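You operate a simulated robot arm through the tools that you are given. There is no shell and no other tool.

You are at the controls of a simulated robot arm. One attempt, no reset.

## Task
Tag machine 1 out: counter to zero, dials to A and M, switch off, red lock tag on the peg.
Fine: clear the counter before turning the main switch off; switch off before hanging the tag.

It is judged by the outcome, as a careful person would: the job done as asked, and still so three seconds after it is handed in. It fails if anything else is knocked over, pushed out of place, dropped, spilled or broken.

## Robot
A 7-joint arm with a two-finger parallel gripper, fixed in place. Base frame: the origin is at the foot of the arm, x ahead of it, y to its left, z up. Lengths are in mm, angles in degrees, forces in N, time in s.
Its first joint turns from -132.0 to 132.0 degrees. Payload 3.91 kg.
The tool frame sits at the grasp point between the pads (the TCP): z along the fingers, y along the line on which they close. The tips reach 30 mm beyond it. The gripper opens to 110 mm. The fingers are 20 mm wide and 10 mm thick; the gripper's body (48 by 112 mm) begins 55 mm behind the TCP.
Orientation is that of the tool frame in the base frame, as [roll, pitch, yaw] about the fixed x, y, z axes, in that order (R = Rz(yaw) Ry(pitch) Rx(roll)). With the fingers straight down and closing along the base's y, the tool's x points along the base's -x, its y along +y and its z along -z.

## Interface
- The arm moves only by the tool move_arm. Its argument "rows" is one flat list of numbers, 7 for each row, row after row: the turn, a rotation vector about the base's x, y, z in degrees, then the shift along the base's x, y, z in mm, then the gripper command, from -1 (shut) to 1 (fully open), values between in proportion. In form: [ax, ay, az, dx, dy, dz, gripper, ax, ay, az, dx, dy, dz, gripper, ...]. A call has 1 to 20 rows; each row shifts and turns the commanded pose from where the row before left it. A row lasts 0.2 s, in which the tool goes at most 50 mm and 8.6 degrees; a call with a longer step from one row to the next is refused whole, and so is a gripper value outside its range. Where a pose cannot be reached the arm comes as near as it can. A force on the tool above 40 N (or 10 N above the force at the start of the call, whichever is more), or a blocked arm, ends the call early, and 0.2 s more pass. The fingers move at their own pace (about 108 mm/s each) and stop on an object; they squeeze with about 35 N. The grip force told is the motor's: it shows also when the fingers shut on nothing. Time passes only in rows, and 0.2 s behind the last, so rows that do not move let the fingers close. The reply holds the time, the measured pose of the TCP, the force on the tool along the base axes, the opening and the grip force, in the units named above and with some noise, with the torque about the TCP (base axes, N m) and any sound that the robot's microphone picked up.
- Cameras (640 x 400 px; columns grow to the right, rows downward): "scene" is fixed at [399.2, -649.1, 1488.3]; the picture's right is [1.00, 0.05, 0.00], its down [0.01, -0.24, -0.97] and it looks along [-0.04, 0.97, -0.24] (base axes); focal length 332 px, centre (320, 200). "wrist" rides on the gripper at [72, 17, -103] in the tool frame; the picture's right is [-0.23, 0.97, 0.00], its down [-0.76, -0.18, -0.62] and it looks along [-0.61, -0.14, 0.78] (tool axes); focal length 222 px, centre (320, 200). There is no depth. A picture from a camera that has moved, and an enlarged one, comes with that camera's place and axes in the base frame and with its lens.
- snapshot(camera): a new picture of that camera. The clock stands still meanwhile.
- close_up(camera, box): a new picture of the part [left, top, right, bottom] of that camera's present view, enlarged. The clock stands still meanwhile.
- sign_off(): hands the job in; it is judged then, once.

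Nothing tells you positions but the pictures and the camera data. Unless the task says otherwise, let go and move clear before handing in.

The tools are called after "Request:" as name(argument=value, ...) on one line, values as JSON. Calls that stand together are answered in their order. move_arm: Moves the arm, as the interface text tells. Its arguments: {"type":"object","properties":{"rows":{"type":"array","items":{"type":"number"}}},"required":["rows"]} The other tools are called the same way: snapshot (camera) takes a picture; close_up (camera, box) takes an enlarged picture of a part of a camera's view; sign_off () hands the job in.

At the start:

```text
time: 0.0
tool_pos: [51.0, 501.0, 1328.3]
ee_rot: [-179.9, 0.0, -180.0]
force: [0.1, 0.6, -1.0]
ft_torque: [-0.01, -0.02, 0.05]
grip_width: 110.3
grip_force: 0.0
```

scene: 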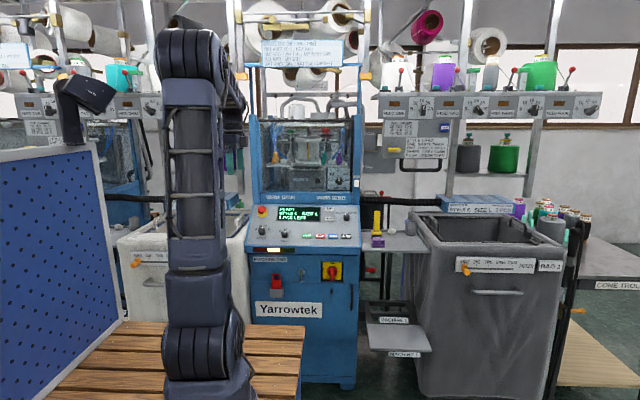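
wrist: 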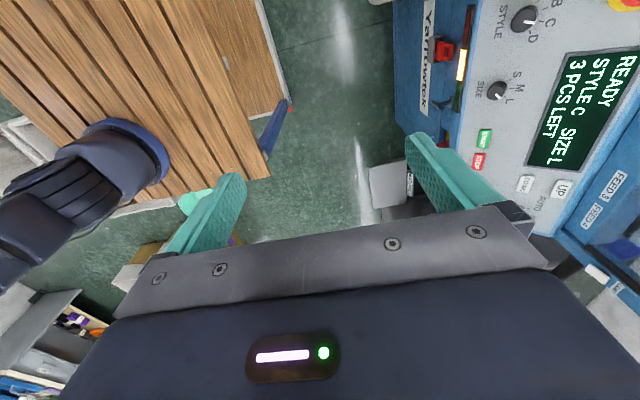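

I see a blue knitting machine (Yarrowtek) ahead of the scene camera with a display, two dials, buttons, a red tag and a red/yellow main switch. I'll take close-ups before moving.

Request:
close_up(camera="scene", box=[240, 190, 370, 270])

Request:
close_up(camera="scene", box=[240, 245, 370, 325])

Request:
close_up(camera="scene", box=[350, 190, 450, 260])

Request:
close_up(camera="wrist", box=[380, 0, 640, 220])

Request:
close_up(camera="scene", box=[240, 20, 370, 110])

Request:
close_up(camera="scene", box=[370, 80, 610, 180])

```text
4.92 times, centred on (305, 230) of scene
camera zoom: at [399.2, -649.1, 1488.3], right [1.0, 0.05, 0.0], down [0.01, -0.24, -0.97], along [-0.04, 0.97, -0.24], focal length 1634 px, centre (394, 52)
```

zoom: 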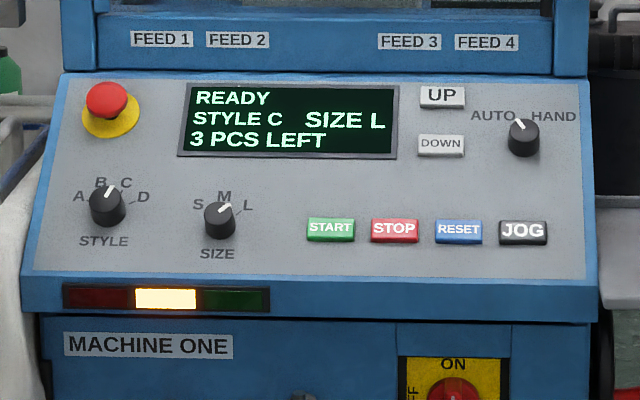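

```text
4.92 times, centred on (305, 285) of scene
camera zoom: at [399.2, -649.1, 1488.3], right [1.0, 0.05, 0.0], down [0.01, -0.24, -0.97], along [-0.04, 0.97, -0.24], focal length 1634 px, centre (394, -218)
```

zoom: 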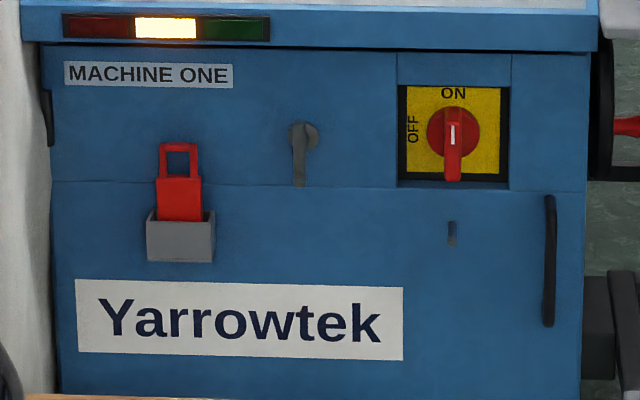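

```text
5.71 times, centred on (400, 225) of scene
camera zoom: at [399.2, -649.1, 1488.3], right [1.0, 0.05, 0.0], down [0.01, -0.24, -0.97], along [-0.04, 0.97, -0.24], focal length 1896 px, centre (-137, 57)
```

zoom: 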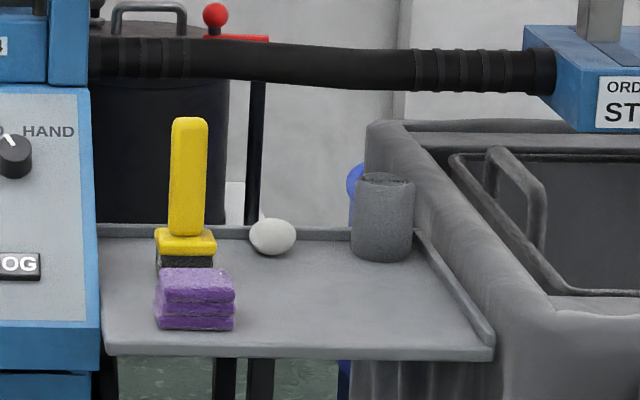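

```text
1.82 times, centred on (510, 110) of wrist
camera zoom: at [-23.5, 516.9, 1432.7], right [0.23, 0.97, 0.0], down [0.76, -0.18, 0.62], along [0.61, -0.14, -0.78], focal length 404 px, centre (-26, 364)
```

zoom: 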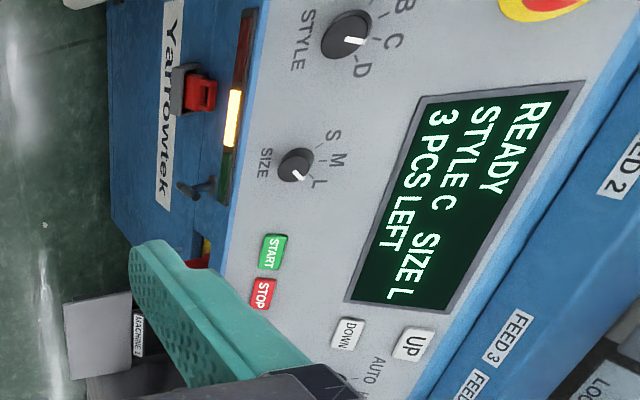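

```text
4.44 times, centred on (305, 65) of scene
camera zoom: at [399.2, -649.1, 1488.3], right [1.0, 0.05, 0.0], down [0.01, -0.24, -0.97], along [-0.04, 0.97, -0.24], focal length 1475 px, centre (387, 800)
```

zoom: 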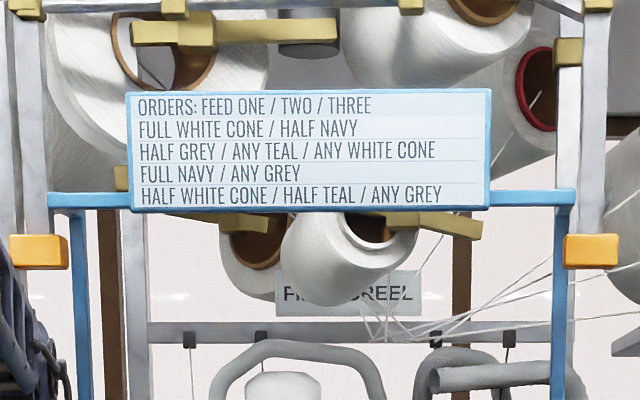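

```text
2.67 times, centred on (490, 130) of scene
camera zoom: at [399.2, -649.1, 1488.3], right [1.0, 0.05, 0.0], down [0.01, -0.24, -0.97], along [-0.04, 0.97, -0.24], focal length 885 px, centre (-133, 387)
```

zoom: 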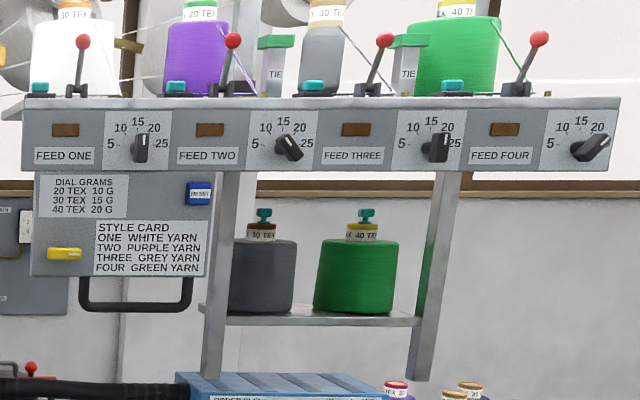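

The DOWN button, dials and display lie on a sloped panel roughly at (56..400, 850..960, 960..1045) mm, tilted about 37°. I'll move the tool nearer and tilt it square to the panel for a better look.

Request:
move_arm(rows=[0, 0, 0, 15, 25, 0, -1, 7.4, 0, 0, 20, 35, -15, -1, 7.4, 0, 0, 20, 35, -15, -1, 7.4, 0, 0, 20, 35, -15, -1, 7.4, 0, 0, 20, 35, -15, -1, 7.4, 0, 0, 20, 35, -15, -1, 0, 0, 0, 20, 30, -15, -1])

Request:
snapshot(camera="wrist")

Request:
snapshot(camera="scene")

```text
time: 1.6
tool_pos: [185.0, 729.8, 1238.8]
ee_rot: [142.9, 0.0, 180.0]
force: [-0.6, -0.2, 1.2]
ft_torque: [-0.04, -0.01, -0.03]
grip_width: 0.1
grip_force: 35.1
```

```text
taken
camera wrist: at [110.8, 680.6, 1332.8], right [0.23, 0.78, 0.59], down [0.76, -0.52, 0.39], along [0.61, 0.36, -0.71], focal length 222 px, centre (320, 200)
```

wrist: 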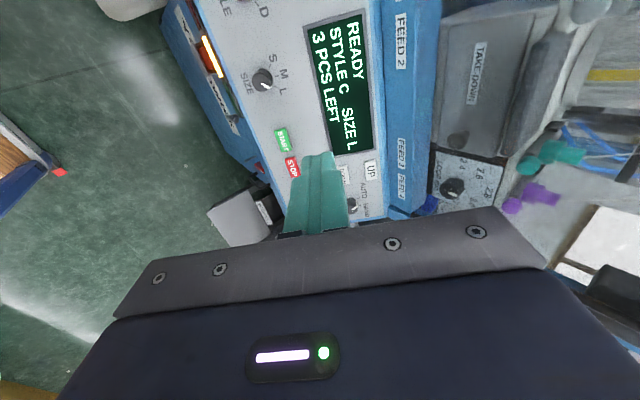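

```text
taken
```

scene: 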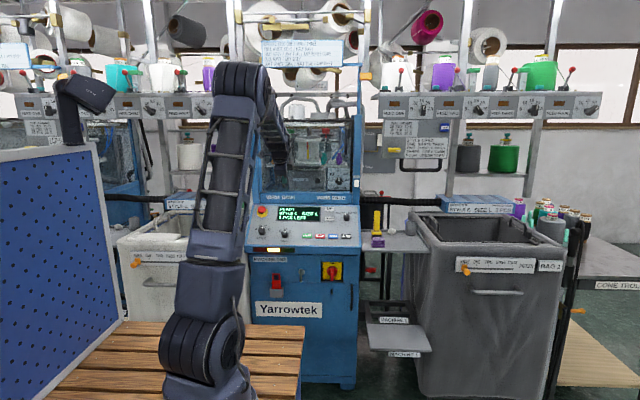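

The wrist view now shows the panel with START/STOP, UP/DOWN and the size dial. I'll zoom in to measure button positions.

Request:
close_up(camera="wrist", box=[210, 0, 410, 125])

Request:
close_up(camera="wrist", box=[250, 110, 410, 225])

Request:
close_up(camera="scene", box=[250, 195, 362, 265])

```text
3.20 times, centred on (310, 62) of wrist
camera zoom: at [110.8, 680.6, 1332.8], right [0.23, 0.78, 0.59], down [0.76, -0.52, 0.39], along [0.61, 0.36, -0.71], focal length 711 px, centre (352, 640)
```

zoom: 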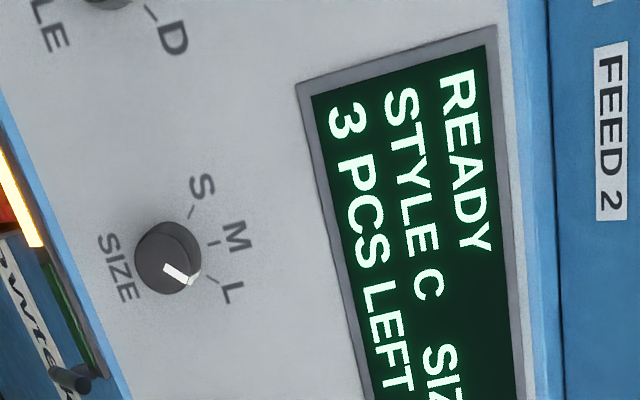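

```text
3.48 times, centred on (330, 168) of wrist
camera zoom: at [110.8, 680.6, 1332.8], right [0.23, 0.78, 0.59], down [0.76, -0.52, 0.39], along [0.61, 0.36, -0.71], focal length 773 px, centre (285, 313)
```

zoom: 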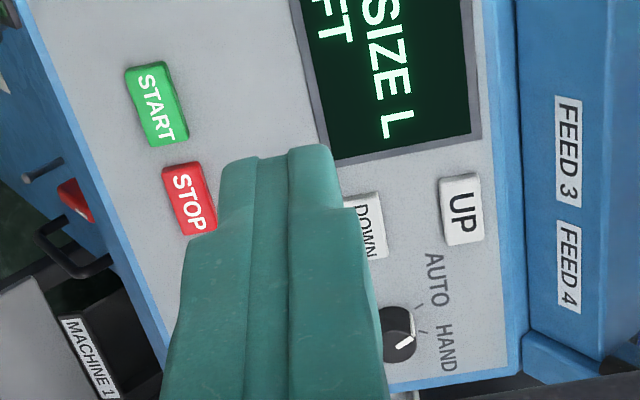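

```text
5.71 times, centred on (306, 230) of scene
camera zoom: at [399.2, -649.1, 1488.3], right [1.0, 0.05, 0.0], down [0.01, -0.24, -0.97], along [-0.04, 0.97, -0.24], focal length 1896 px, centre (400, 29)
```

zoom: 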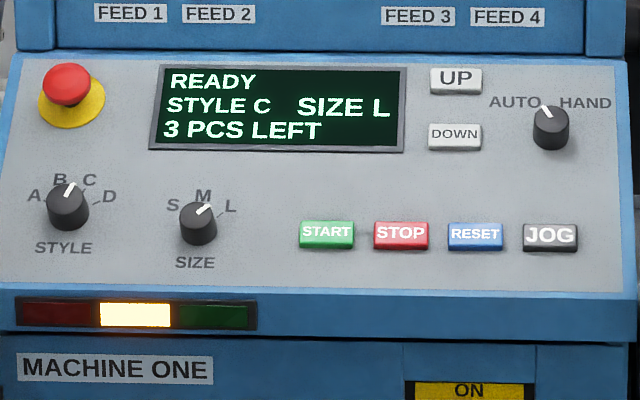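

I estimate SIZE knob at (162, 837, 953), START (267, 837, 946), DOWN about (370, 911, 1010), UP about (370, 955, 1047). Next I hover the closed fingertips about 50 mm off the DOWN button.

Request:
move_arm(rows=[0, 0, 0, 27, 20, -24, -1, 0, 0, 0, 27, 20, -24, -1, 0, 0, 0, 27, 20, -24, -1, 0, 0, 0, 27, 20, -24, -1, 0, 0, 0, 27, 20, -24, -1, 0, 0, 0, 27, 20, -24, -1, 0, 0, 0, 23, 14, -23, -1])

Request:
snapshot(camera="wrist")

Request:
close_up(camera="wrist", box=[220, 60, 420, 185])

Request:
snapshot(camera="scene")

```text
time: 3.2
tool_pos: [369.1, 863.1, 1071.8]
ee_rot: [143.0, -0.1, -180.0]
force: [-0.2, -0.6, 0.6]
ft_torque: [-0.03, -0.01, 0.0]
grip_width: 0.0
grip_force: 34.7
```

```text
taken
camera wrist: at [296.0, 814.9, 1165.0], right [0.23, 0.78, 0.59], down [0.76, -0.52, 0.39], along [0.61, 0.36, -0.71], focal length 222 px, centre (320, 200)
```

wrist: 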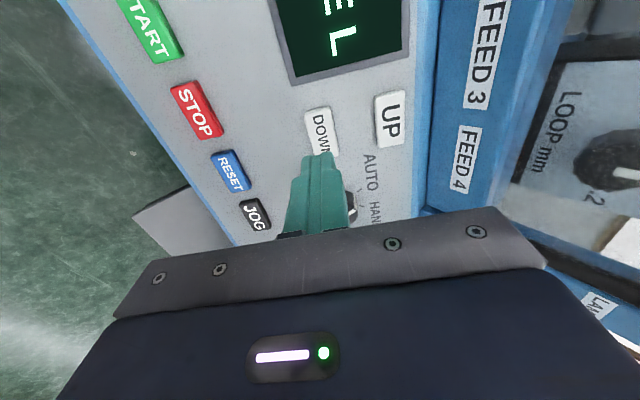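

```text
3.20 times, centred on (320, 122) of wrist
camera zoom: at [296.0, 814.9, 1165.0], right [0.23, 0.78, 0.59], down [0.76, -0.52, 0.39], along [0.61, 0.36, -0.71], focal length 711 px, centre (320, 448)
```

zoom: 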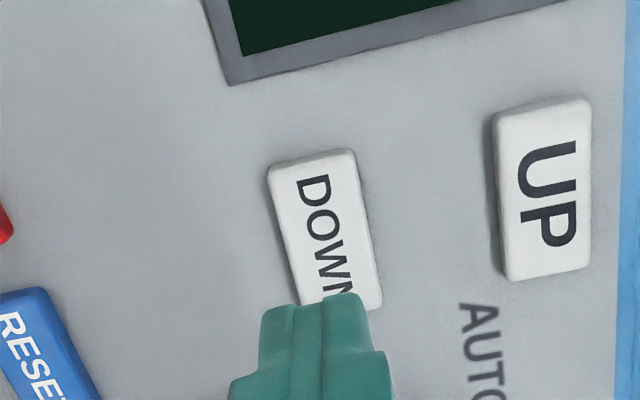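

```text
taken
```

scene: 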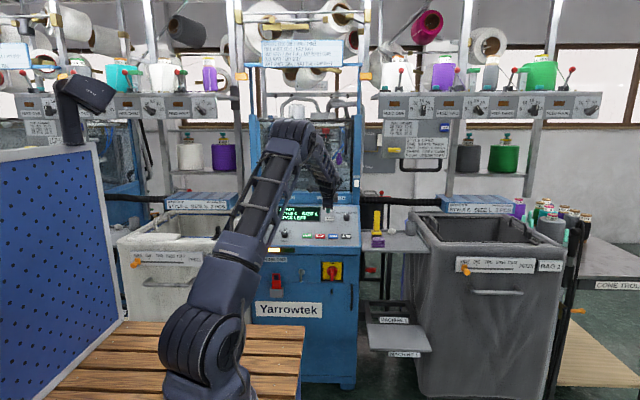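

The DOWN button lies almost exactly along the tool axis, about 53 mm beyond the tips. I'll advance to just short of it and check.

Request:
move_arm(rows=[0, 0, 0, 0.5, 9, -12, -1, 0, 0, 0, 0.5, 9, -12, -1, 0, 0, 0, 0, 9, -12, -1])

Request:
close_up(camera="wrist", box=[220, 60, 420, 185])

```text
time: 4.0
tool_pos: [370.3, 890.6, 1036.3]
ee_rot: [143.0, 0.0, -180.0]
force: [0.4, 1.0, 0.5]
ft_torque: [0.03, -0.01, 0.0]
grip_width: 0.0
grip_force: 34.8
```

```text
3.20 times, centred on (320, 122) of wrist
camera zoom: at [297.8, 842.0, 1129.2], right [0.23, 0.78, 0.59], down [0.76, -0.52, 0.39], along [0.61, 0.36, -0.71], focal length 711 px, centre (320, 448)
```

zoom: 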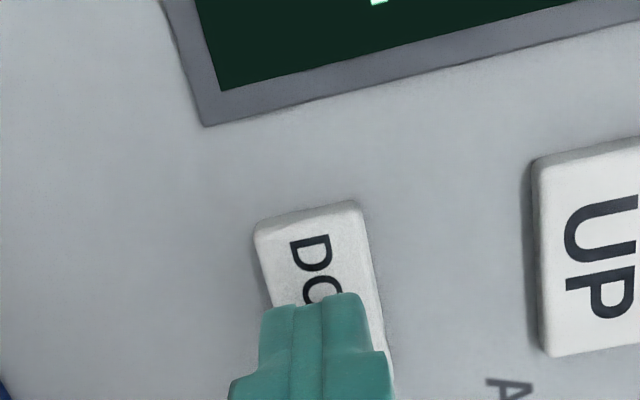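

The tips are a few mm short of DOWN. I'll press gently in 2 mm steps and watch the force.

Request:
move_arm(rows=[0, 0, 0, 0, 1.8, -2.4, -1, 0, 0, 0, 0, 1.8, -2.4, -1, 0, 0, 0, 0, 1.2, -1.6, -1])

Request:
close_up(camera="scene", box=[250, 195, 362, 265])

Request:
close_up(camera="wrist", box=[220, 60, 420, 185])

```text
time: 4.8
tool_pos: [371.0, 895.4, 1029.3]
ee_rot: [143.0, 0.0, 179.9]
force: [-0.5, -0.5, -0.4]
ft_torque: [0.03, 0.03, 0.01]
grip_width: 0.0
grip_force: 35.0
```

```text
5.71 times, centred on (306, 230) of scene
camera zoom: at [399.2, -649.1, 1488.3], right [1.0, 0.05, 0.0], down [0.01, -0.24, -0.97], along [-0.04, 0.97, -0.24], focal length 1896 px, centre (400, 29)
```

zoom: 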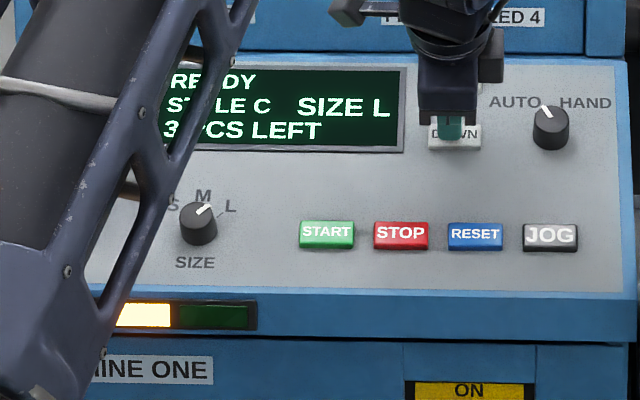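

```text
3.20 times, centred on (320, 122) of wrist
camera zoom: at [297.8, 847.2, 1122.5], right [0.23, 0.78, 0.59], down [0.76, -0.52, 0.39], along [0.61, 0.36, -0.71], focal length 711 px, centre (320, 448)
```

zoom: 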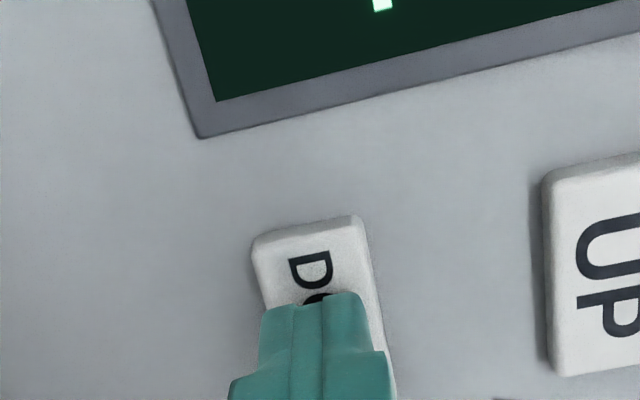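

No contact yet; the display still reads 3. I keep pressing in.

Request:
move_arm(rows=[0, 0, 0, 0, 1.2, -1.6, -1, 0, 0, 0, 0, 1.2, -1.6, -1])

Request:
move_arm(rows=[0, 0, 0, 0, 1.2, -1.6, -1])

Request:
close_up(camera="scene", box=[250, 195, 362, 265])

```text
time: 5.4
tool_pos: [369.3, 898.0, 1026.2]
ee_rot: [143.0, 0.0, -180.0]
force: [0.1, -0.1, -0.5]
ft_torque: [0.01, 0.01, 0.03]
grip_width: 0.0
grip_force: 35.4
```

```text
time: 5.8
tool_pos: [369.9, 898.4, 1024.7]
ee_rot: [143.1, 0.0, 180.0]
force: [0.3, -1.8, 1.2]
ft_torque: [-0.01, -0.01, -0.04]
grip_width: 0.0
grip_force: 34.7
heard: click
```

```text
5.71 times, centred on (306, 230) of scene
camera zoom: at [399.2, -649.1, 1488.3], right [1.0, 0.05, 0.0], down [0.01, -0.24, -0.97], along [-0.04, 0.97, -0.24], focal length 1896 px, centre (400, 29)
```

zoom: 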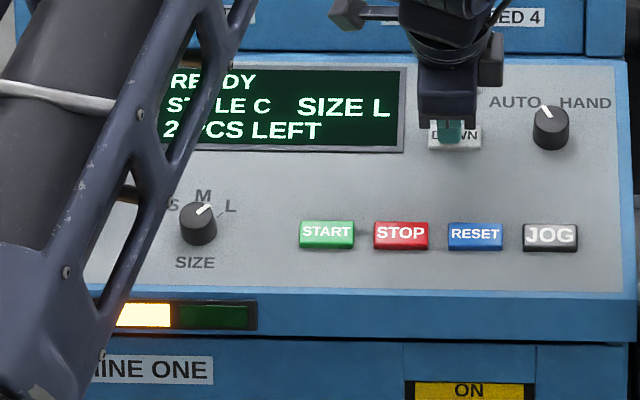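

The click registered and the counter reads 2. I'll back off 6 mm and press once more.

Request:
move_arm(rows=[0, 0, 0, 0, -3.6, 4.8, -1, 0, 0, 0, 0, 0, 0, -1, 0, 0, 0, 0, 1.8, -2.4, -1, 0, 0, 0, 0, 1.8, -2.4, -1])

Request:
close_up(camera="scene", box=[250, 195, 362, 265])

```text
time: 6.8
tool_pos: [368.9, 899.0, 1024.9]
ee_rot: [143.0, 0.0, 180.0]
force: [-0.3, -1.7, 0.7]
ft_torque: [-0.03, 0.0, -0.01]
grip_width: 0.0
grip_force: 35.6
heard: click
```

```text
5.71 times, centred on (306, 230) of scene
camera zoom: at [399.2, -649.1, 1488.3], right [1.0, 0.05, 0.0], down [0.01, -0.24, -0.97], along [-0.04, 0.97, -0.24], focal length 1896 px, centre (400, 29)
```

zoom: 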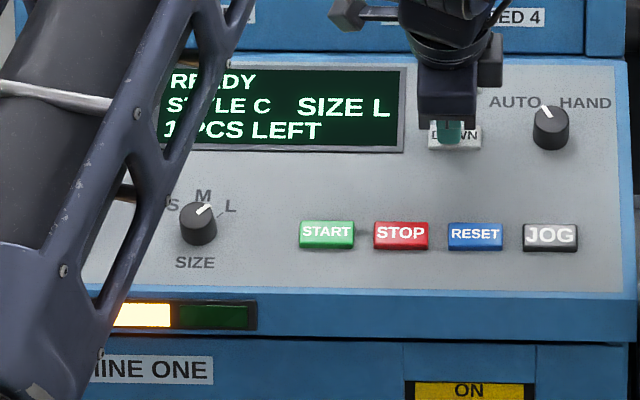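

The counter reads 1 now. One more press of the same kind.

Request:
move_arm(rows=[0, 0, 0, 0, -3.6, 4.8, -1, 0, 0, 0, 0, 0, 0, -1, 0, 0, 0, 0, 1.8, -2.4, -1, 0, 0, 0, 0, 1.8, -2.4, -1])

Request:
close_up(camera="scene", box=[250, 195, 362, 265])

```text
time: 7.8
tool_pos: [370.5, 899.8, 1024.9]
ee_rot: [143.0, 0.0, 180.0]
force: [-1.5, -2.3, 1.1]
ft_torque: [-0.03, 0.04, 0.04]
grip_width: 0.1
grip_force: 35.1
heard: click
```

```text
5.71 times, centred on (306, 230) of scene
camera zoom: at [399.2, -649.1, 1488.3], right [1.0, 0.05, 0.0], down [0.01, -0.24, -0.97], along [-0.04, 0.97, -0.24], focal length 1896 px, centre (400, 29)
```

zoom: 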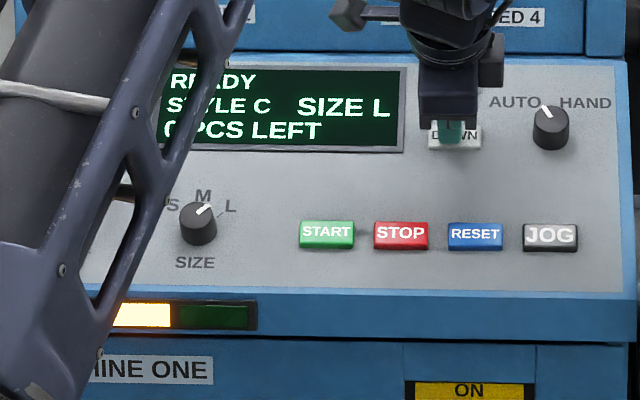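

The counter reads 0. I'll back off the button, open the gripper to about 60 mm and hover over the SIZE dial.

Request:
move_arm(rows=[0, 0, 0, 0, -18, 24, -1, 0, 0, 0, 0, -18, 24, -1, 0, 0, 0, -35, -14, -7, 0.1, 0, 0, 0, -35, -14, -7, 0.1, 0, 0, 0, -35, -14, -8, 0.1, 0, 0, 0, -35, -14, -8, 0.1, 0, 0, 0, -35, -14, -8, 0.1, 0, 0, 0, -33, -14, -8, 0.1])

Request:
snapshot(camera="wrist")

Request:
close_up(camera="wrist", box=[220, 60, 420, 185])

Request:
close_up(camera="scene", box=[250, 195, 362, 265])

```text
time: 9.6
tool_pos: [163.9, 778.4, 1024.6]
ee_rot: [143.0, 0.1, 179.9]
force: [1.4, 0.7, 0.1]
ft_torque: [0.01, 0.07, 0.02]
grip_width: 60.4
grip_force: 0.0
```

```text
taken
camera wrist: at [90.4, 731.0, 1118.5], right [0.23, 0.78, 0.59], down [0.76, -0.52, 0.39], along [0.61, 0.36, -0.71], focal length 222 px, centre (320, 200)
```

wrist: 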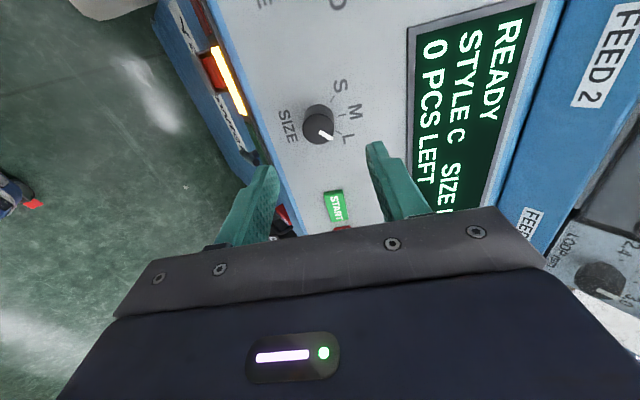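

```text
3.20 times, centred on (320, 122) of wrist
camera zoom: at [90.4, 731.0, 1118.5], right [0.23, 0.78, 0.59], down [0.76, -0.52, 0.39], along [0.61, 0.36, -0.71], focal length 711 px, centre (320, 448)
```

zoom: 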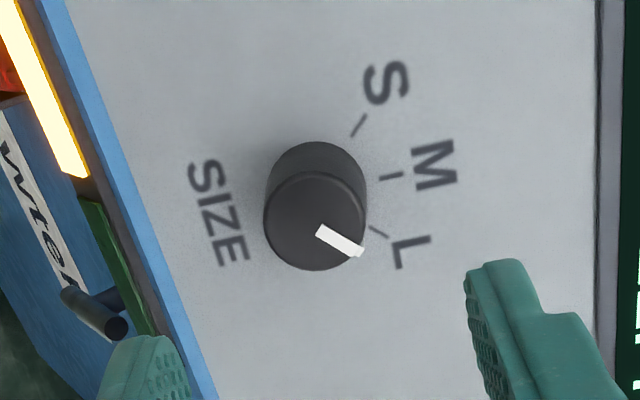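

```text
5.71 times, centred on (306, 230) of scene
camera zoom: at [399.2, -649.1, 1488.3], right [1.0, 0.05, 0.0], down [0.01, -0.24, -0.97], along [-0.04, 0.97, -0.24], focal length 1896 px, centre (400, 29)
```

zoom: 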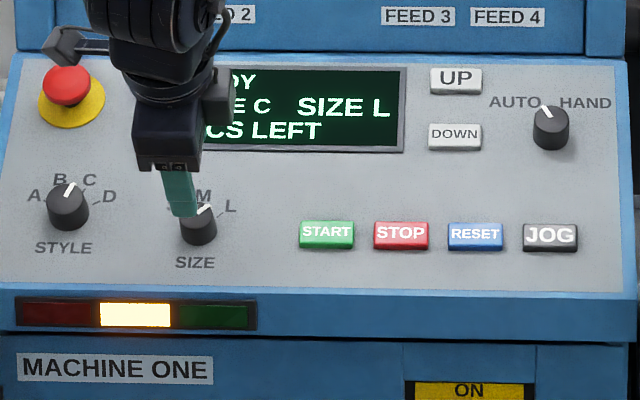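

The view shows the SIZE knob (about 29 mm wide, 29 mm tall) under the gripper, with M 45° counterclockwise of L. I'll descend over it with open fingers.

Request:
move_arm(rows=[0, 0, 0, -2, 11, -14.6, 0.1, 0, 0, 0, 0, 11, -14.6, 0.1, 0, 0, 0, 0, 11, -14.6, 0.1])

Request:
close_up(camera="wrist", box=[220, 60, 420, 185])

```text
time: 10.4
tool_pos: [160.6, 812.1, 982.3]
ee_rot: [142.9, 0.0, 179.9]
force: [-0.1, -0.4, 0.4]
ft_torque: [0.04, 0.0, -0.02]
grip_width: 60.6
grip_force: 0.0
```

```text
3.20 times, centred on (320, 122) of wrist
camera zoom: at [87.0, 763.6, 1076.0], right [0.23, 0.78, 0.59], down [0.76, -0.52, 0.39], along [0.61, 0.36, -0.71], focal length 711 px, centre (320, 448)
```

zoom: 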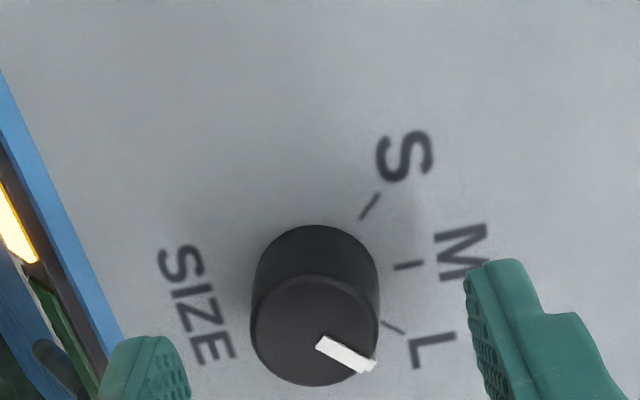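

The knob is centred between the fingers. I go down 18 mm more and close on it.

Request:
move_arm(rows=[0, 0, 0, 0, 5.4, -7.2, 0.1, 0, 0, 0, 0, 5.4, -7.2, 0.1, 0, 0, 0, 0, 0, 0, -1, 0, 0, 0, 0, 0, 0, -1, 0, 0, 0, 0, 0, 0, -1])

Request:
close_up(camera="wrist", box=[220, 60, 420, 185])

```text
time: 11.6
tool_pos: [159.2, 822.2, 966.5]
ee_rot: [143.2, 0.0, -180.0]
force: [0.7, -14.8, -4.8]
ft_torque: [-0.45, 0.0, 0.11]
grip_width: 29.0
grip_force: 45.1
```

```text
3.20 times, centred on (320, 122) of wrist
camera zoom: at [87.0, 774.0, 1060.4], right [0.23, 0.78, 0.58], down [0.76, -0.52, 0.39], along [0.61, 0.36, -0.71], focal length 711 px, centre (320, 448)
```

zoom: 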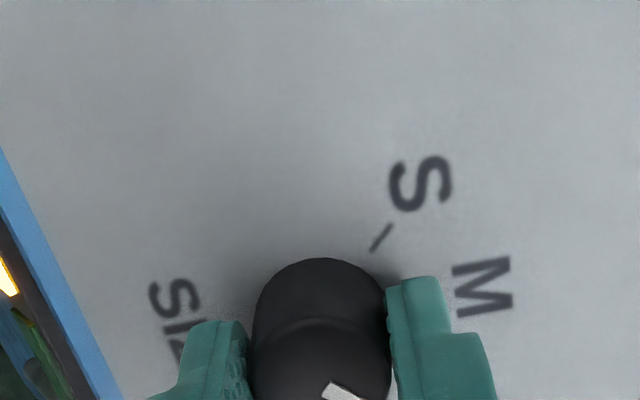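

I have the knob (29 mm), with a small side load from a ~1 mm misalignment. I'll shift 1 mm down-slope and turn 45° counterclockwise towards M.

Request:
move_arm(rows=[0, 0, 0, 0, -0.8, -0.6, -1, 0, -4.52, 5.99, 0, 0, 0, -1, 0, -4.52, 5.99, 0, 0, 0, -1, 0, -4.52, 5.99, 0, 0, 0, -1, 0, -4.52, 5.99, 0, 0, 0, -1, 0, -4.52, 5.99, 0, 0, 0, -1, 0, -4.52, 5.99, 0, 0, 0, -1])

Request:
close_up(camera="wrist", box=[220, 60, 420, 185])

Request:
close_up(camera="scene", box=[250, 195, 362, 265])

```text
time: 13.2
tool_pos: [161.1, 820.9, 966.3]
ee_rot: [152.1, 25.3, -141.3]
force: [-1.3, -26.1, -20.7]
ft_torque: [-0.75, -0.14, -0.2]
grip_width: 28.8
grip_force: 44.9
```

```text
3.20 times, centred on (320, 122) of wrist
camera zoom: at [97.0, 728.0, 1026.1], right [-0.53, 0.68, 0.51], down [0.66, -0.04, 0.75], along [0.53, 0.73, -0.43], focal length 711 px, centre (320, 448)
```

zoom: 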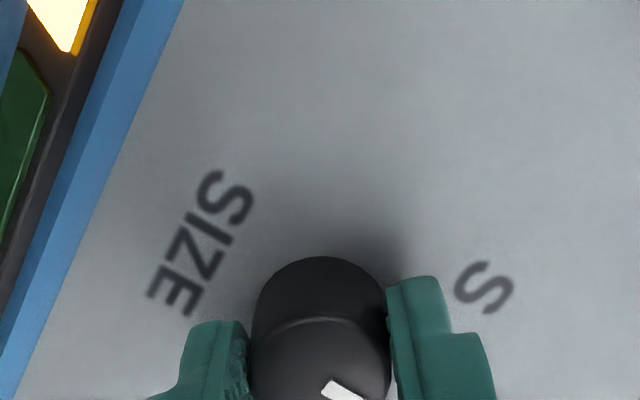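

```text
5.71 times, centred on (306, 230) of scene
camera zoom: at [399.2, -649.1, 1488.3], right [1.0, 0.05, 0.0], down [0.01, -0.24, -0.97], along [-0.04, 0.97, -0.24], focal length 1896 px, centre (400, 29)
```

zoom: 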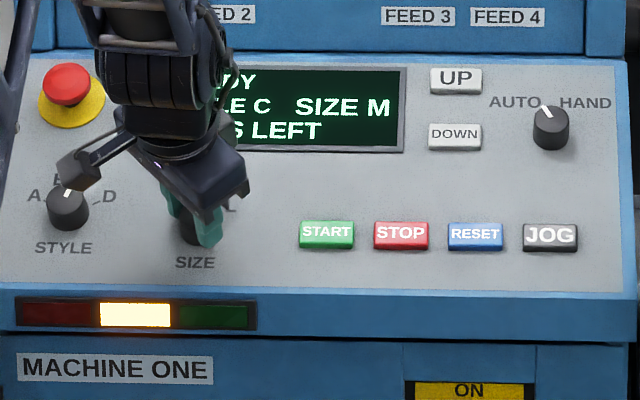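

The display shows SIZE M. I'll let go and lift off along the panel normal.

Request:
move_arm(rows=[0, 0, 0, 0, 0, 0, 0.1, 0, 0, 0, 0, 0, 0, 0.1, 0, 0, 0, 0, -9, 12, 0.1, 0, 0, 0, 0, -15, 20, 0.1, 0, 0, 0, 0, -15, 20, 0.1])

Request:
snapshot(camera="wrist")

Request:
close_up(camera="scene", box=[250, 195, 362, 265])

```text
time: 14.4
tool_pos: [160.7, 783.7, 1019.6]
ee_rot: [152.1, 25.2, -141.4]
force: [0.0, -0.1, 0.3]
ft_torque: [-0.02, 0.02, -0.02]
grip_width: 60.6
grip_force: 0.2
```

```text
taken
camera wrist: at [96.4, 690.3, 1079.2], right [-0.53, 0.68, 0.51], down [0.66, -0.05, 0.75], along [0.53, 0.73, -0.43], focal length 222 px, centre (320, 200)
```

wrist: 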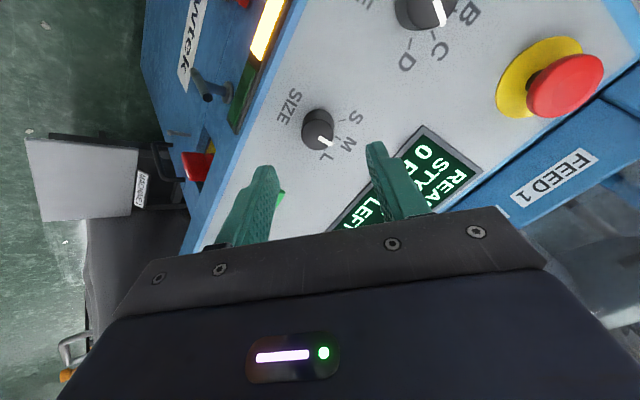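

```text
5.71 times, centred on (306, 230) of scene
camera zoom: at [399.2, -649.1, 1488.3], right [1.0, 0.05, 0.0], down [0.01, -0.24, -0.97], along [-0.04, 0.97, -0.24], focal length 1896 px, centre (400, 29)
```

zoom: 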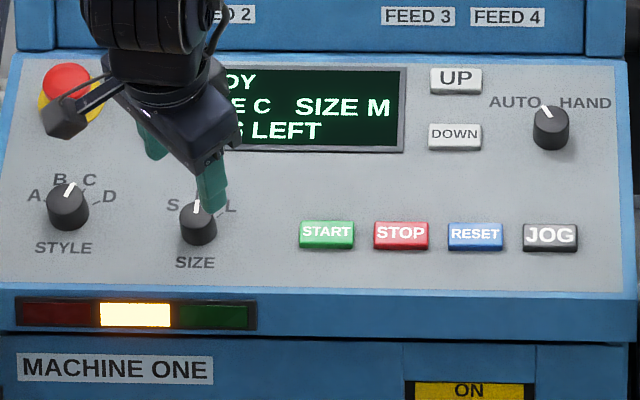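

SIZE is at M and the counter at 0. Now I turn the tool back 45° and hover over the STYLE dial at about (52, 848, 961).

Request:
move_arm(rows=[0, 4.52, -5.99, -18, 1.8, 1.3, 0.2, 0, 4.52, -5.99, -18, 1.8, 1.3, 0.2, 0, 4.52, -5.99, -18, 1.8, 1.3, 0.2, 0, 4.52, -5.99, -18, 1.8, 1.3, 0.2, 0, 4.52, -5.99, -18, 1.8, 1.3, 0.2, 0, 4.52, -5.99, -18, 1.8, 1.3, 0.2])

Request:
snapshot(camera="wrist")

Request:
close_up(camera="wrist", box=[220, 60, 420, 185])

```text
time: 15.8
tool_pos: [53.5, 794.2, 1026.7]
ee_rot: [143.0, -0.1, 179.9]
force: [0.4, 0.3, -1.0]
ft_torque: [0.01, 0.03, 0.05]
grip_width: 65.8
grip_force: 0.0
```

```text
taken
camera wrist: at [-19.9, 745.8, 1120.6], right [0.23, 0.78, 0.59], down [0.76, -0.52, 0.39], along [0.61, 0.36, -0.71], focal length 222 px, centre (320, 200)
```

wrist: 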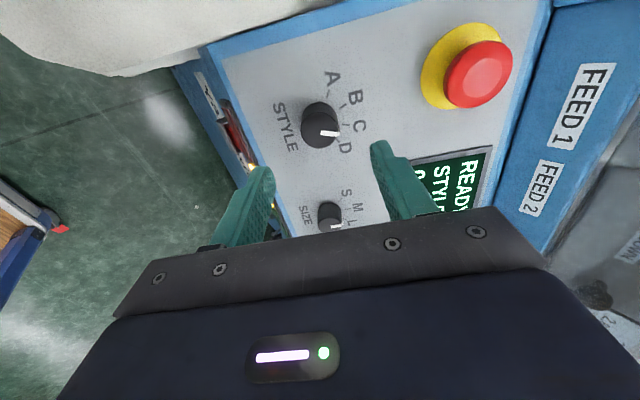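

```text
3.20 times, centred on (320, 122) of wrist
camera zoom: at [-19.9, 745.8, 1120.6], right [0.23, 0.78, 0.59], down [0.76, -0.52, 0.39], along [0.61, 0.36, -0.71], focal length 711 px, centre (320, 448)
```

zoom: 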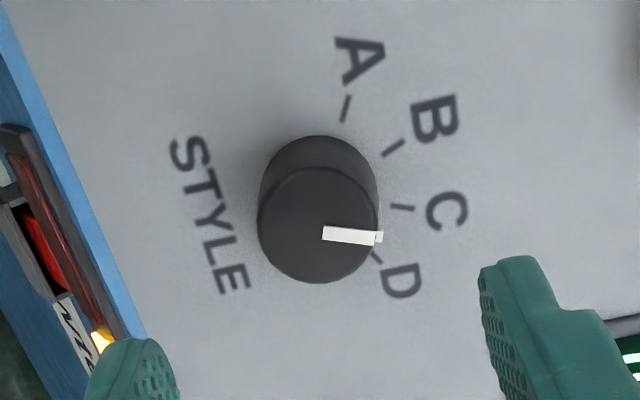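

The STYLE knob is centred within a few mm; the letters are 40° apart, so C→A is 80° counterclockwise. I shift 4.5 mm left, descend and grip.

Request:
move_arm(rows=[0, 0, 0, -4.5, 10, -12.6, 0.2, 0, 0, 0, 0, 10, -13, 0.2, 0, 0, 0, 0, 10, -13, 0.2])

Request:
close_up(camera="wrist", box=[220, 60, 420, 185])

```text
time: 16.6
tool_pos: [47.2, 823.4, 987.7]
ee_rot: [142.9, 0.0, 180.0]
force: [0.9, -0.1, -0.4]
ft_torque: [-0.02, -0.01, -0.01]
grip_width: 66.1
grip_force: 0.1
```

```text
3.20 times, centred on (320, 122) of wrist
camera zoom: at [-25.4, 775.2, 1082.1], right [0.23, 0.78, 0.59], down [0.76, -0.52, 0.39], along [0.61, 0.36, -0.71], focal length 711 px, centre (320, 448)
```

zoom: 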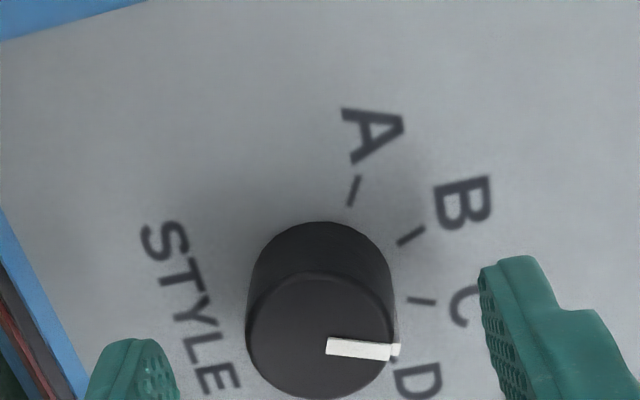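

Well aligned. I descend 16 mm, close, and turn 40° first.

Request:
move_arm(rows=[0, 0, 0, 0, 4.8, -6.4, 0.2, 0, 0, 0, 0, 4.8, -6.4, 0.2, 0, 0, 0, 0, 0, 0, -1, 0, 0, 0, 0, 0, 0, -1, 0, 0, 0, 0, 0, 0, -1])

Request:
move_arm(rows=[0, -4.82, 6.38, 0, 0, 0, -1, 0, -4.82, 6.38, 0, 0, 0, -1, 0, -4.82, 6.38, 0, 0, 0, -1, 0, -4.82, 6.38, 0, 0, 0, -1, 0, -4.82, 6.38, 0, 0, 0, -1])

Request:
close_up(camera="scene", box=[250, 195, 362, 265])

Request:
snapshot(camera="wrist")

```text
time: 17.8
tool_pos: [48.5, 832.9, 975.8]
ee_rot: [143.0, -0.1, -179.9]
force: [1.5, -6.0, -1.7]
ft_torque: [-0.15, -0.01, 0.04]
grip_width: 32.6
grip_force: 45.0
```

```text
time: 19.0
tool_pos: [47.5, 831.7, 974.1]
ee_rot: [150.3, 22.8, -145.9]
force: [6.1, -29.0, -7.3]
ft_torque: [-0.63, -0.33, -0.26]
grip_width: 32.7
grip_force: 45.3
```

```text
5.71 times, centred on (306, 230) of scene
camera zoom: at [399.2, -649.1, 1488.3], right [1.0, 0.05, 0.0], down [0.01, -0.24, -0.97], along [-0.04, 0.97, -0.24], focal length 1896 px, centre (400, 29)
```

zoom: 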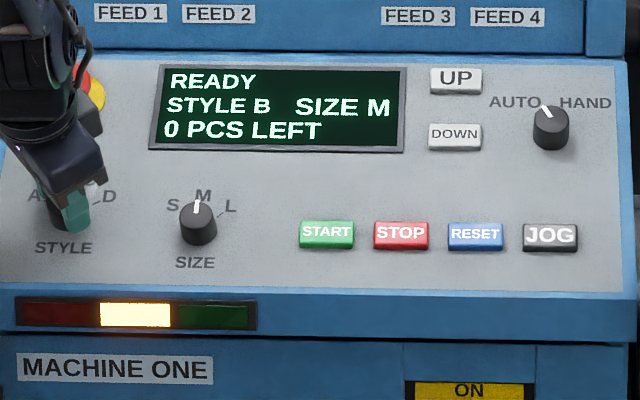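

```text
taken
camera wrist: at [-18.5, 743.7, 1038.0], right [-0.45, 0.71, 0.53], down [0.7, -0.09, 0.71], along [0.56, 0.69, -0.46], focal length 222 px, centre (320, 200)
```

wrist: 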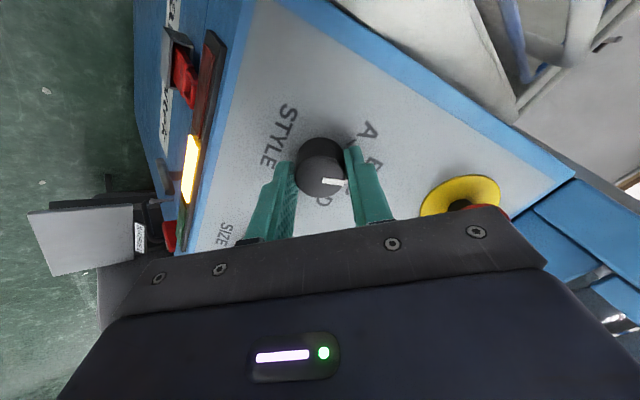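

STYLE is at B now. There's some side load building, so I'll release, regrip at this angle and turn the last 40° to A.

Request:
move_arm(rows=[0, 0, 0, 0, 0, 0, -0.1, 0, 0, 0, 0, 0, 0, -0.1, 0, 0, 0, 0, 0, 0, -1, 0, 0, 0, 0, 0, 0, -1])

Request:
move_arm(rows=[0, -4.82, 6.38, 0, 0, 0, -1, 0, -4.82, 6.38, 0, 0, 0, -1, 0, -4.82, 6.38, 0, 0, 0, -1, 0, -4.82, 6.38, 0, 0, 0, -1, 0, -4.82, 6.38, 0, 0, 0, -1])

Request:
close_up(camera="scene", box=[250, 195, 362, 265])

Request:
snapshot(camera="wrist")

```text
time: 20.0
tool_pos: [48.7, 832.1, 975.4]
ee_rot: [150.2, 22.8, -146.1]
force: [10.4, -16.7, -3.8]
ft_torque: [-0.73, -0.15, -0.13]
grip_width: 32.5
grip_force: 44.9
```

```text
time: 21.2
tool_pos: [49.5, 833.2, 974.1]
ee_rot: [172.7, 36.3, -102.5]
force: [22.4, -22.6, -11.0]
ft_torque: [-0.61, -0.58, -0.41]
grip_width: 32.3
grip_force: 44.6
```

```text
5.71 times, centred on (306, 230) of scene
camera zoom: at [399.2, -649.1, 1488.3], right [1.0, 0.05, 0.0], down [0.01, -0.24, -0.97], along [-0.04, 0.97, -0.24], focal length 1896 px, centre (400, 29)
```

zoom: 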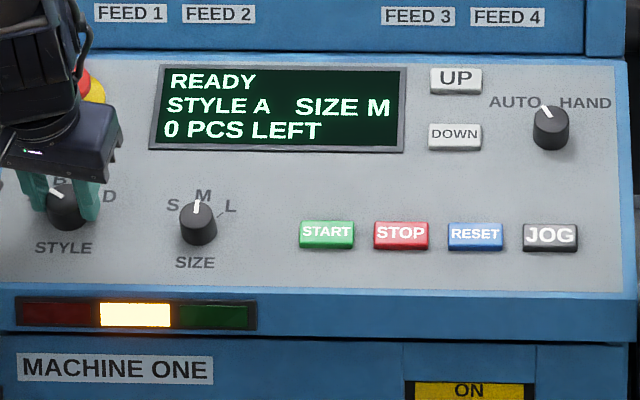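

```text
taken
camera wrist: at [19.8, 716.5, 1017.4], right [-0.92, 0.32, 0.23], down [0.31, 0.2, 0.93], along [0.25, 0.93, -0.28], focal length 222 px, centre (320, 200)
```

wrist: 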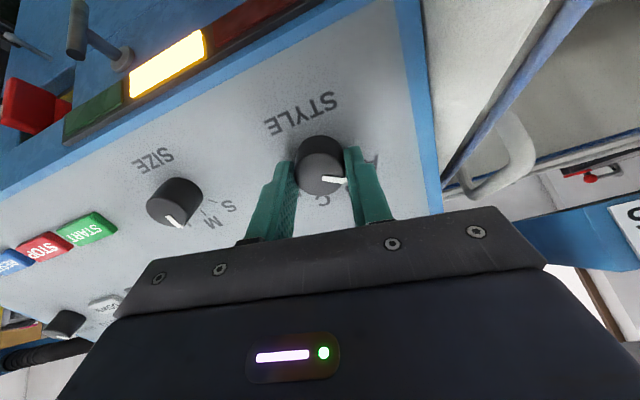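

Display reads STYLE A, SIZE M, 0 PCS. I release, back out, and turn the tool back; next I'll level the tool to look at the front face (tag, peg, main switch), staying above the bench (top at about z=850, y<265).

Request:
move_arm(rows=[0, 0, 0, 0, 0, 0, 0.2, 0, 0, 0, 0, 0, 0, 0.2, 0, 0, 0, 0, -9, 12, 0.2, 0, 0, 0, 0, -15, 20, 0.2, 0, 0, 0, 0, -15, 20, 0.2, 0, 4.82, -6.38, 15, -17, 0, 0.2, 0, 4.82, -6.38, 15, -17, 0, 0.2, 0, 4.82, -6.38, 15, -17, 0, 0.2, 0, 4.82, -6.38, 15, -17, 0, 0.2, 0, 4.82, -6.38, 15, -17, 0, 0.2, 0, 4.82, -6.38, 15, -17, 0, 0.2, 0, 4.82, -6.38, 15, -17, 0, 0.2, 0, 4.82, -6.38, 15, -17, 0, 0.2, 0, 4.82, -6.38, 15, -17, 0, 0.2, 0, 4.82, -6.38, 15, -17, 0, 0.2])

Request:
close_up(camera="scene", box=[250, 195, 362, 265])

Request:
snapshot(camera="wrist")

```text
time: 24.4
tool_pos: [196.5, 623.4, 1026.9]
ee_rot: [142.9, 0.0, 180.0]
force: [-0.5, -0.3, 0.4]
ft_torque: [0.01, -0.02, -0.04]
grip_width: 66.4
grip_force: 0.0
```

```text
5.71 times, centred on (306, 230) of scene
camera zoom: at [399.2, -649.1, 1488.3], right [1.0, 0.05, 0.0], down [0.01, -0.24, -0.97], along [-0.04, 0.97, -0.24], focal length 1896 px, centre (400, 29)
```

zoom: 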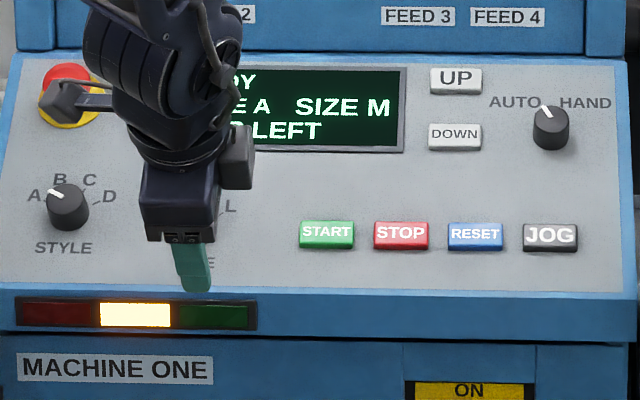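

```text
taken
camera wrist: at [124.4, 575.3, 1121.0], right [0.23, 0.78, 0.59], down [0.76, -0.52, 0.39], along [0.61, 0.36, -0.71], focal length 222 px, centre (320, 200)
```

wrist: 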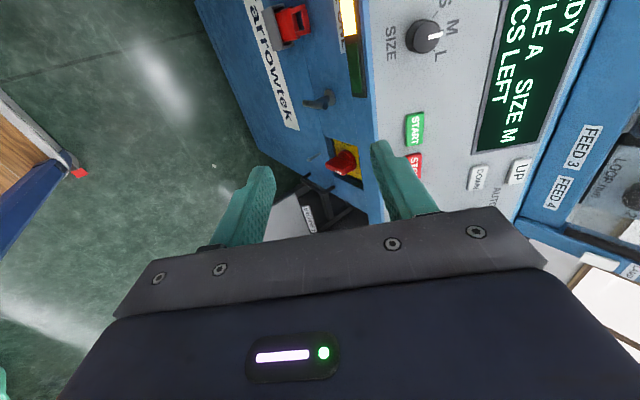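

Next I level the tool to point at the machine front (+y) and roll it so that the camera rides above the hand.

Request:
move_arm(rows=[7.58, 0, 0, 6, -9, -18, 0.2, 7.58, 0, 0, 6, -9, -18, 0.2, 7.58, 0, 0, 6, -9, -18, 0.2, 7.58, 0, 0, 6, -9, -18, 0.2, 7.58, 0, 0, 6, -9, -18, 0.2, 7.58, 0, 0, 6, -9, -18, 0.2, 7.58, 0, 0, 6, -9, -18, 0.2, 0, 8.18, 0, 0, 0, 0, 0.2, 0, 8.18, 0, 0, 0, 0, 0.2, 0, 8.18, 0, 0, 0, 0, 0.2, 0, 8.18, 0, 0, 0, 0, 0.2, 0, 8.18, 0, 0, 0, 0, 0.2, 0, 8.18, 0, 0, 0, 0, 0.2, 0, 8.18, 0, 0, 0, 0, 0.2, 0, 8.18, 0, 0, 0, 0, 0.2, 0, 8.18, 0, 0, 0, 0, 0.2, 0, 8.18, 0, 0, 0, 0, 0.2, 0, 8.2, 0, 0, 0, 0, 0.2])

Request:
snapshot(camera="wrist")

Request:
snapshot(camera="scene")

```text
time: 28.2
tool_pos: [239.2, 561.6, 901.7]
ee_rot: [-85.0, -89.9, -5.0]
force: [0.0, 0.2, 0.2]
ft_torque: [0.01, 0.01, 0.01]
grip_width: 65.9
grip_force: 0.1
```

```text
taken
camera wrist: at [256.4, 458.4, 975.2], right [0.97, 0.0, -0.23], down [-0.18, -0.62, -0.76], along [-0.14, 0.78, -0.61], focal length 222 px, centre (320, 200)
```

wrist: 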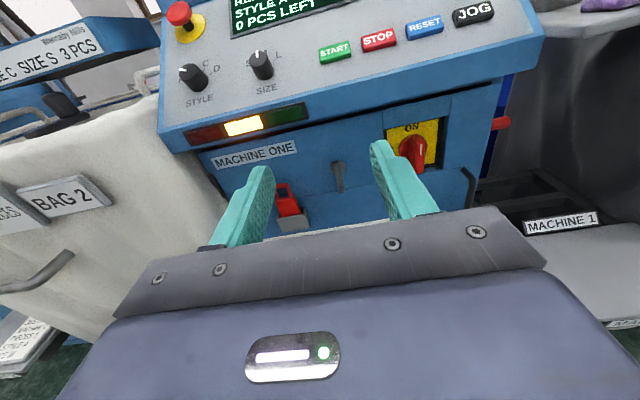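

```text
taken
```

scene: 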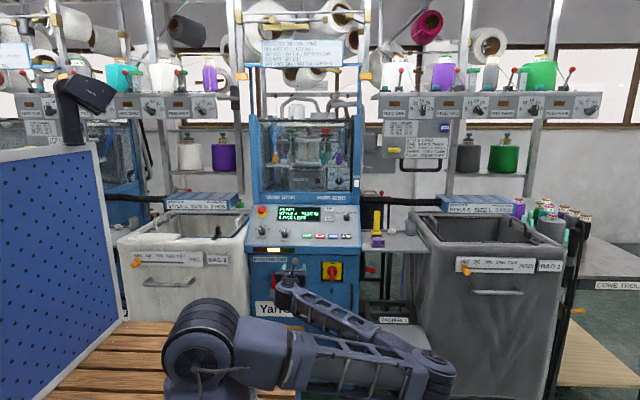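

The hand is where I wanted it, but the arm's elbow has swung low to the right near the tray. I'll roll back and watch which orientation keeps the elbow up.

Request:
move_arm(rows=[0, -8.18, 0, 0, 0, 0, 0.2, 0, -8.18, 0, 0, 0, 0, 0.2, 0, -8.18, 0, 0, 0, 0, 0.2, 0, -8.18, 0, 0, 0, 0, 0.2, 0, -8.18, 0, 0, 0, 0, 0.2, 0, -8.18, 0, 0, 0, 0, 0.2])

Request:
snapshot(camera="scene")

Request:
move_arm(rows=[0, -8.18, 0, 0, 0, 0, 0.2, 0, -8.18, 0, 0, 0, 0, 0.2, 0, -8.18, 0, 0, 0, 0, 0.2, 0, -8.18, 0, 0, 0, 0, 0.2, 0, -8.18, 0, 0, 0, 0, 0.2])

Request:
snapshot(camera="scene")

```text
time: 29.6
tool_pos: [240.3, 561.1, 901.1]
ee_rot: [89.9, -40.8, 180.0]
force: [-0.6, -0.1, 0.7]
ft_torque: [-0.02, 0.02, 0.02]
grip_width: 66.0
grip_force: 0.1
```

```text
taken
```

scene: 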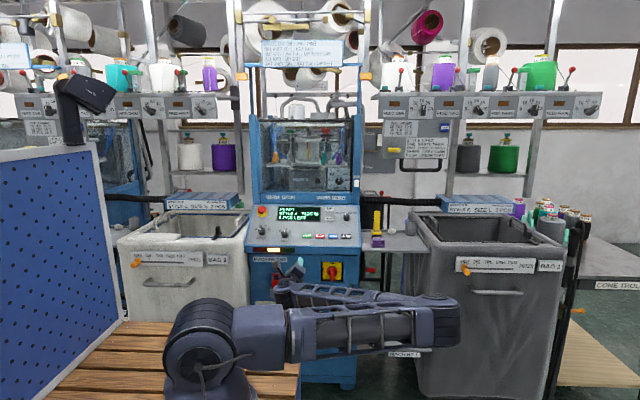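

```text
time: 30.8
tool_pos: [239.3, 561.7, 901.7]
ee_rot: [90.0, 0.0, 179.9]
force: [-0.2, -0.7, 0.0]
ft_torque: [-0.06, 0.0, -0.04]
grip_width: 65.9
grip_force: 0.1
```

```text
taken
```

scene: 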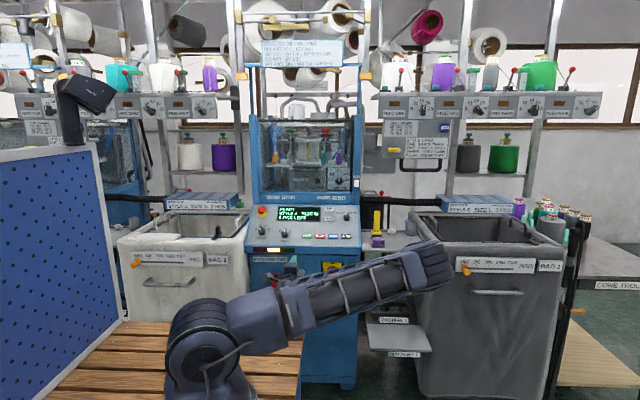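

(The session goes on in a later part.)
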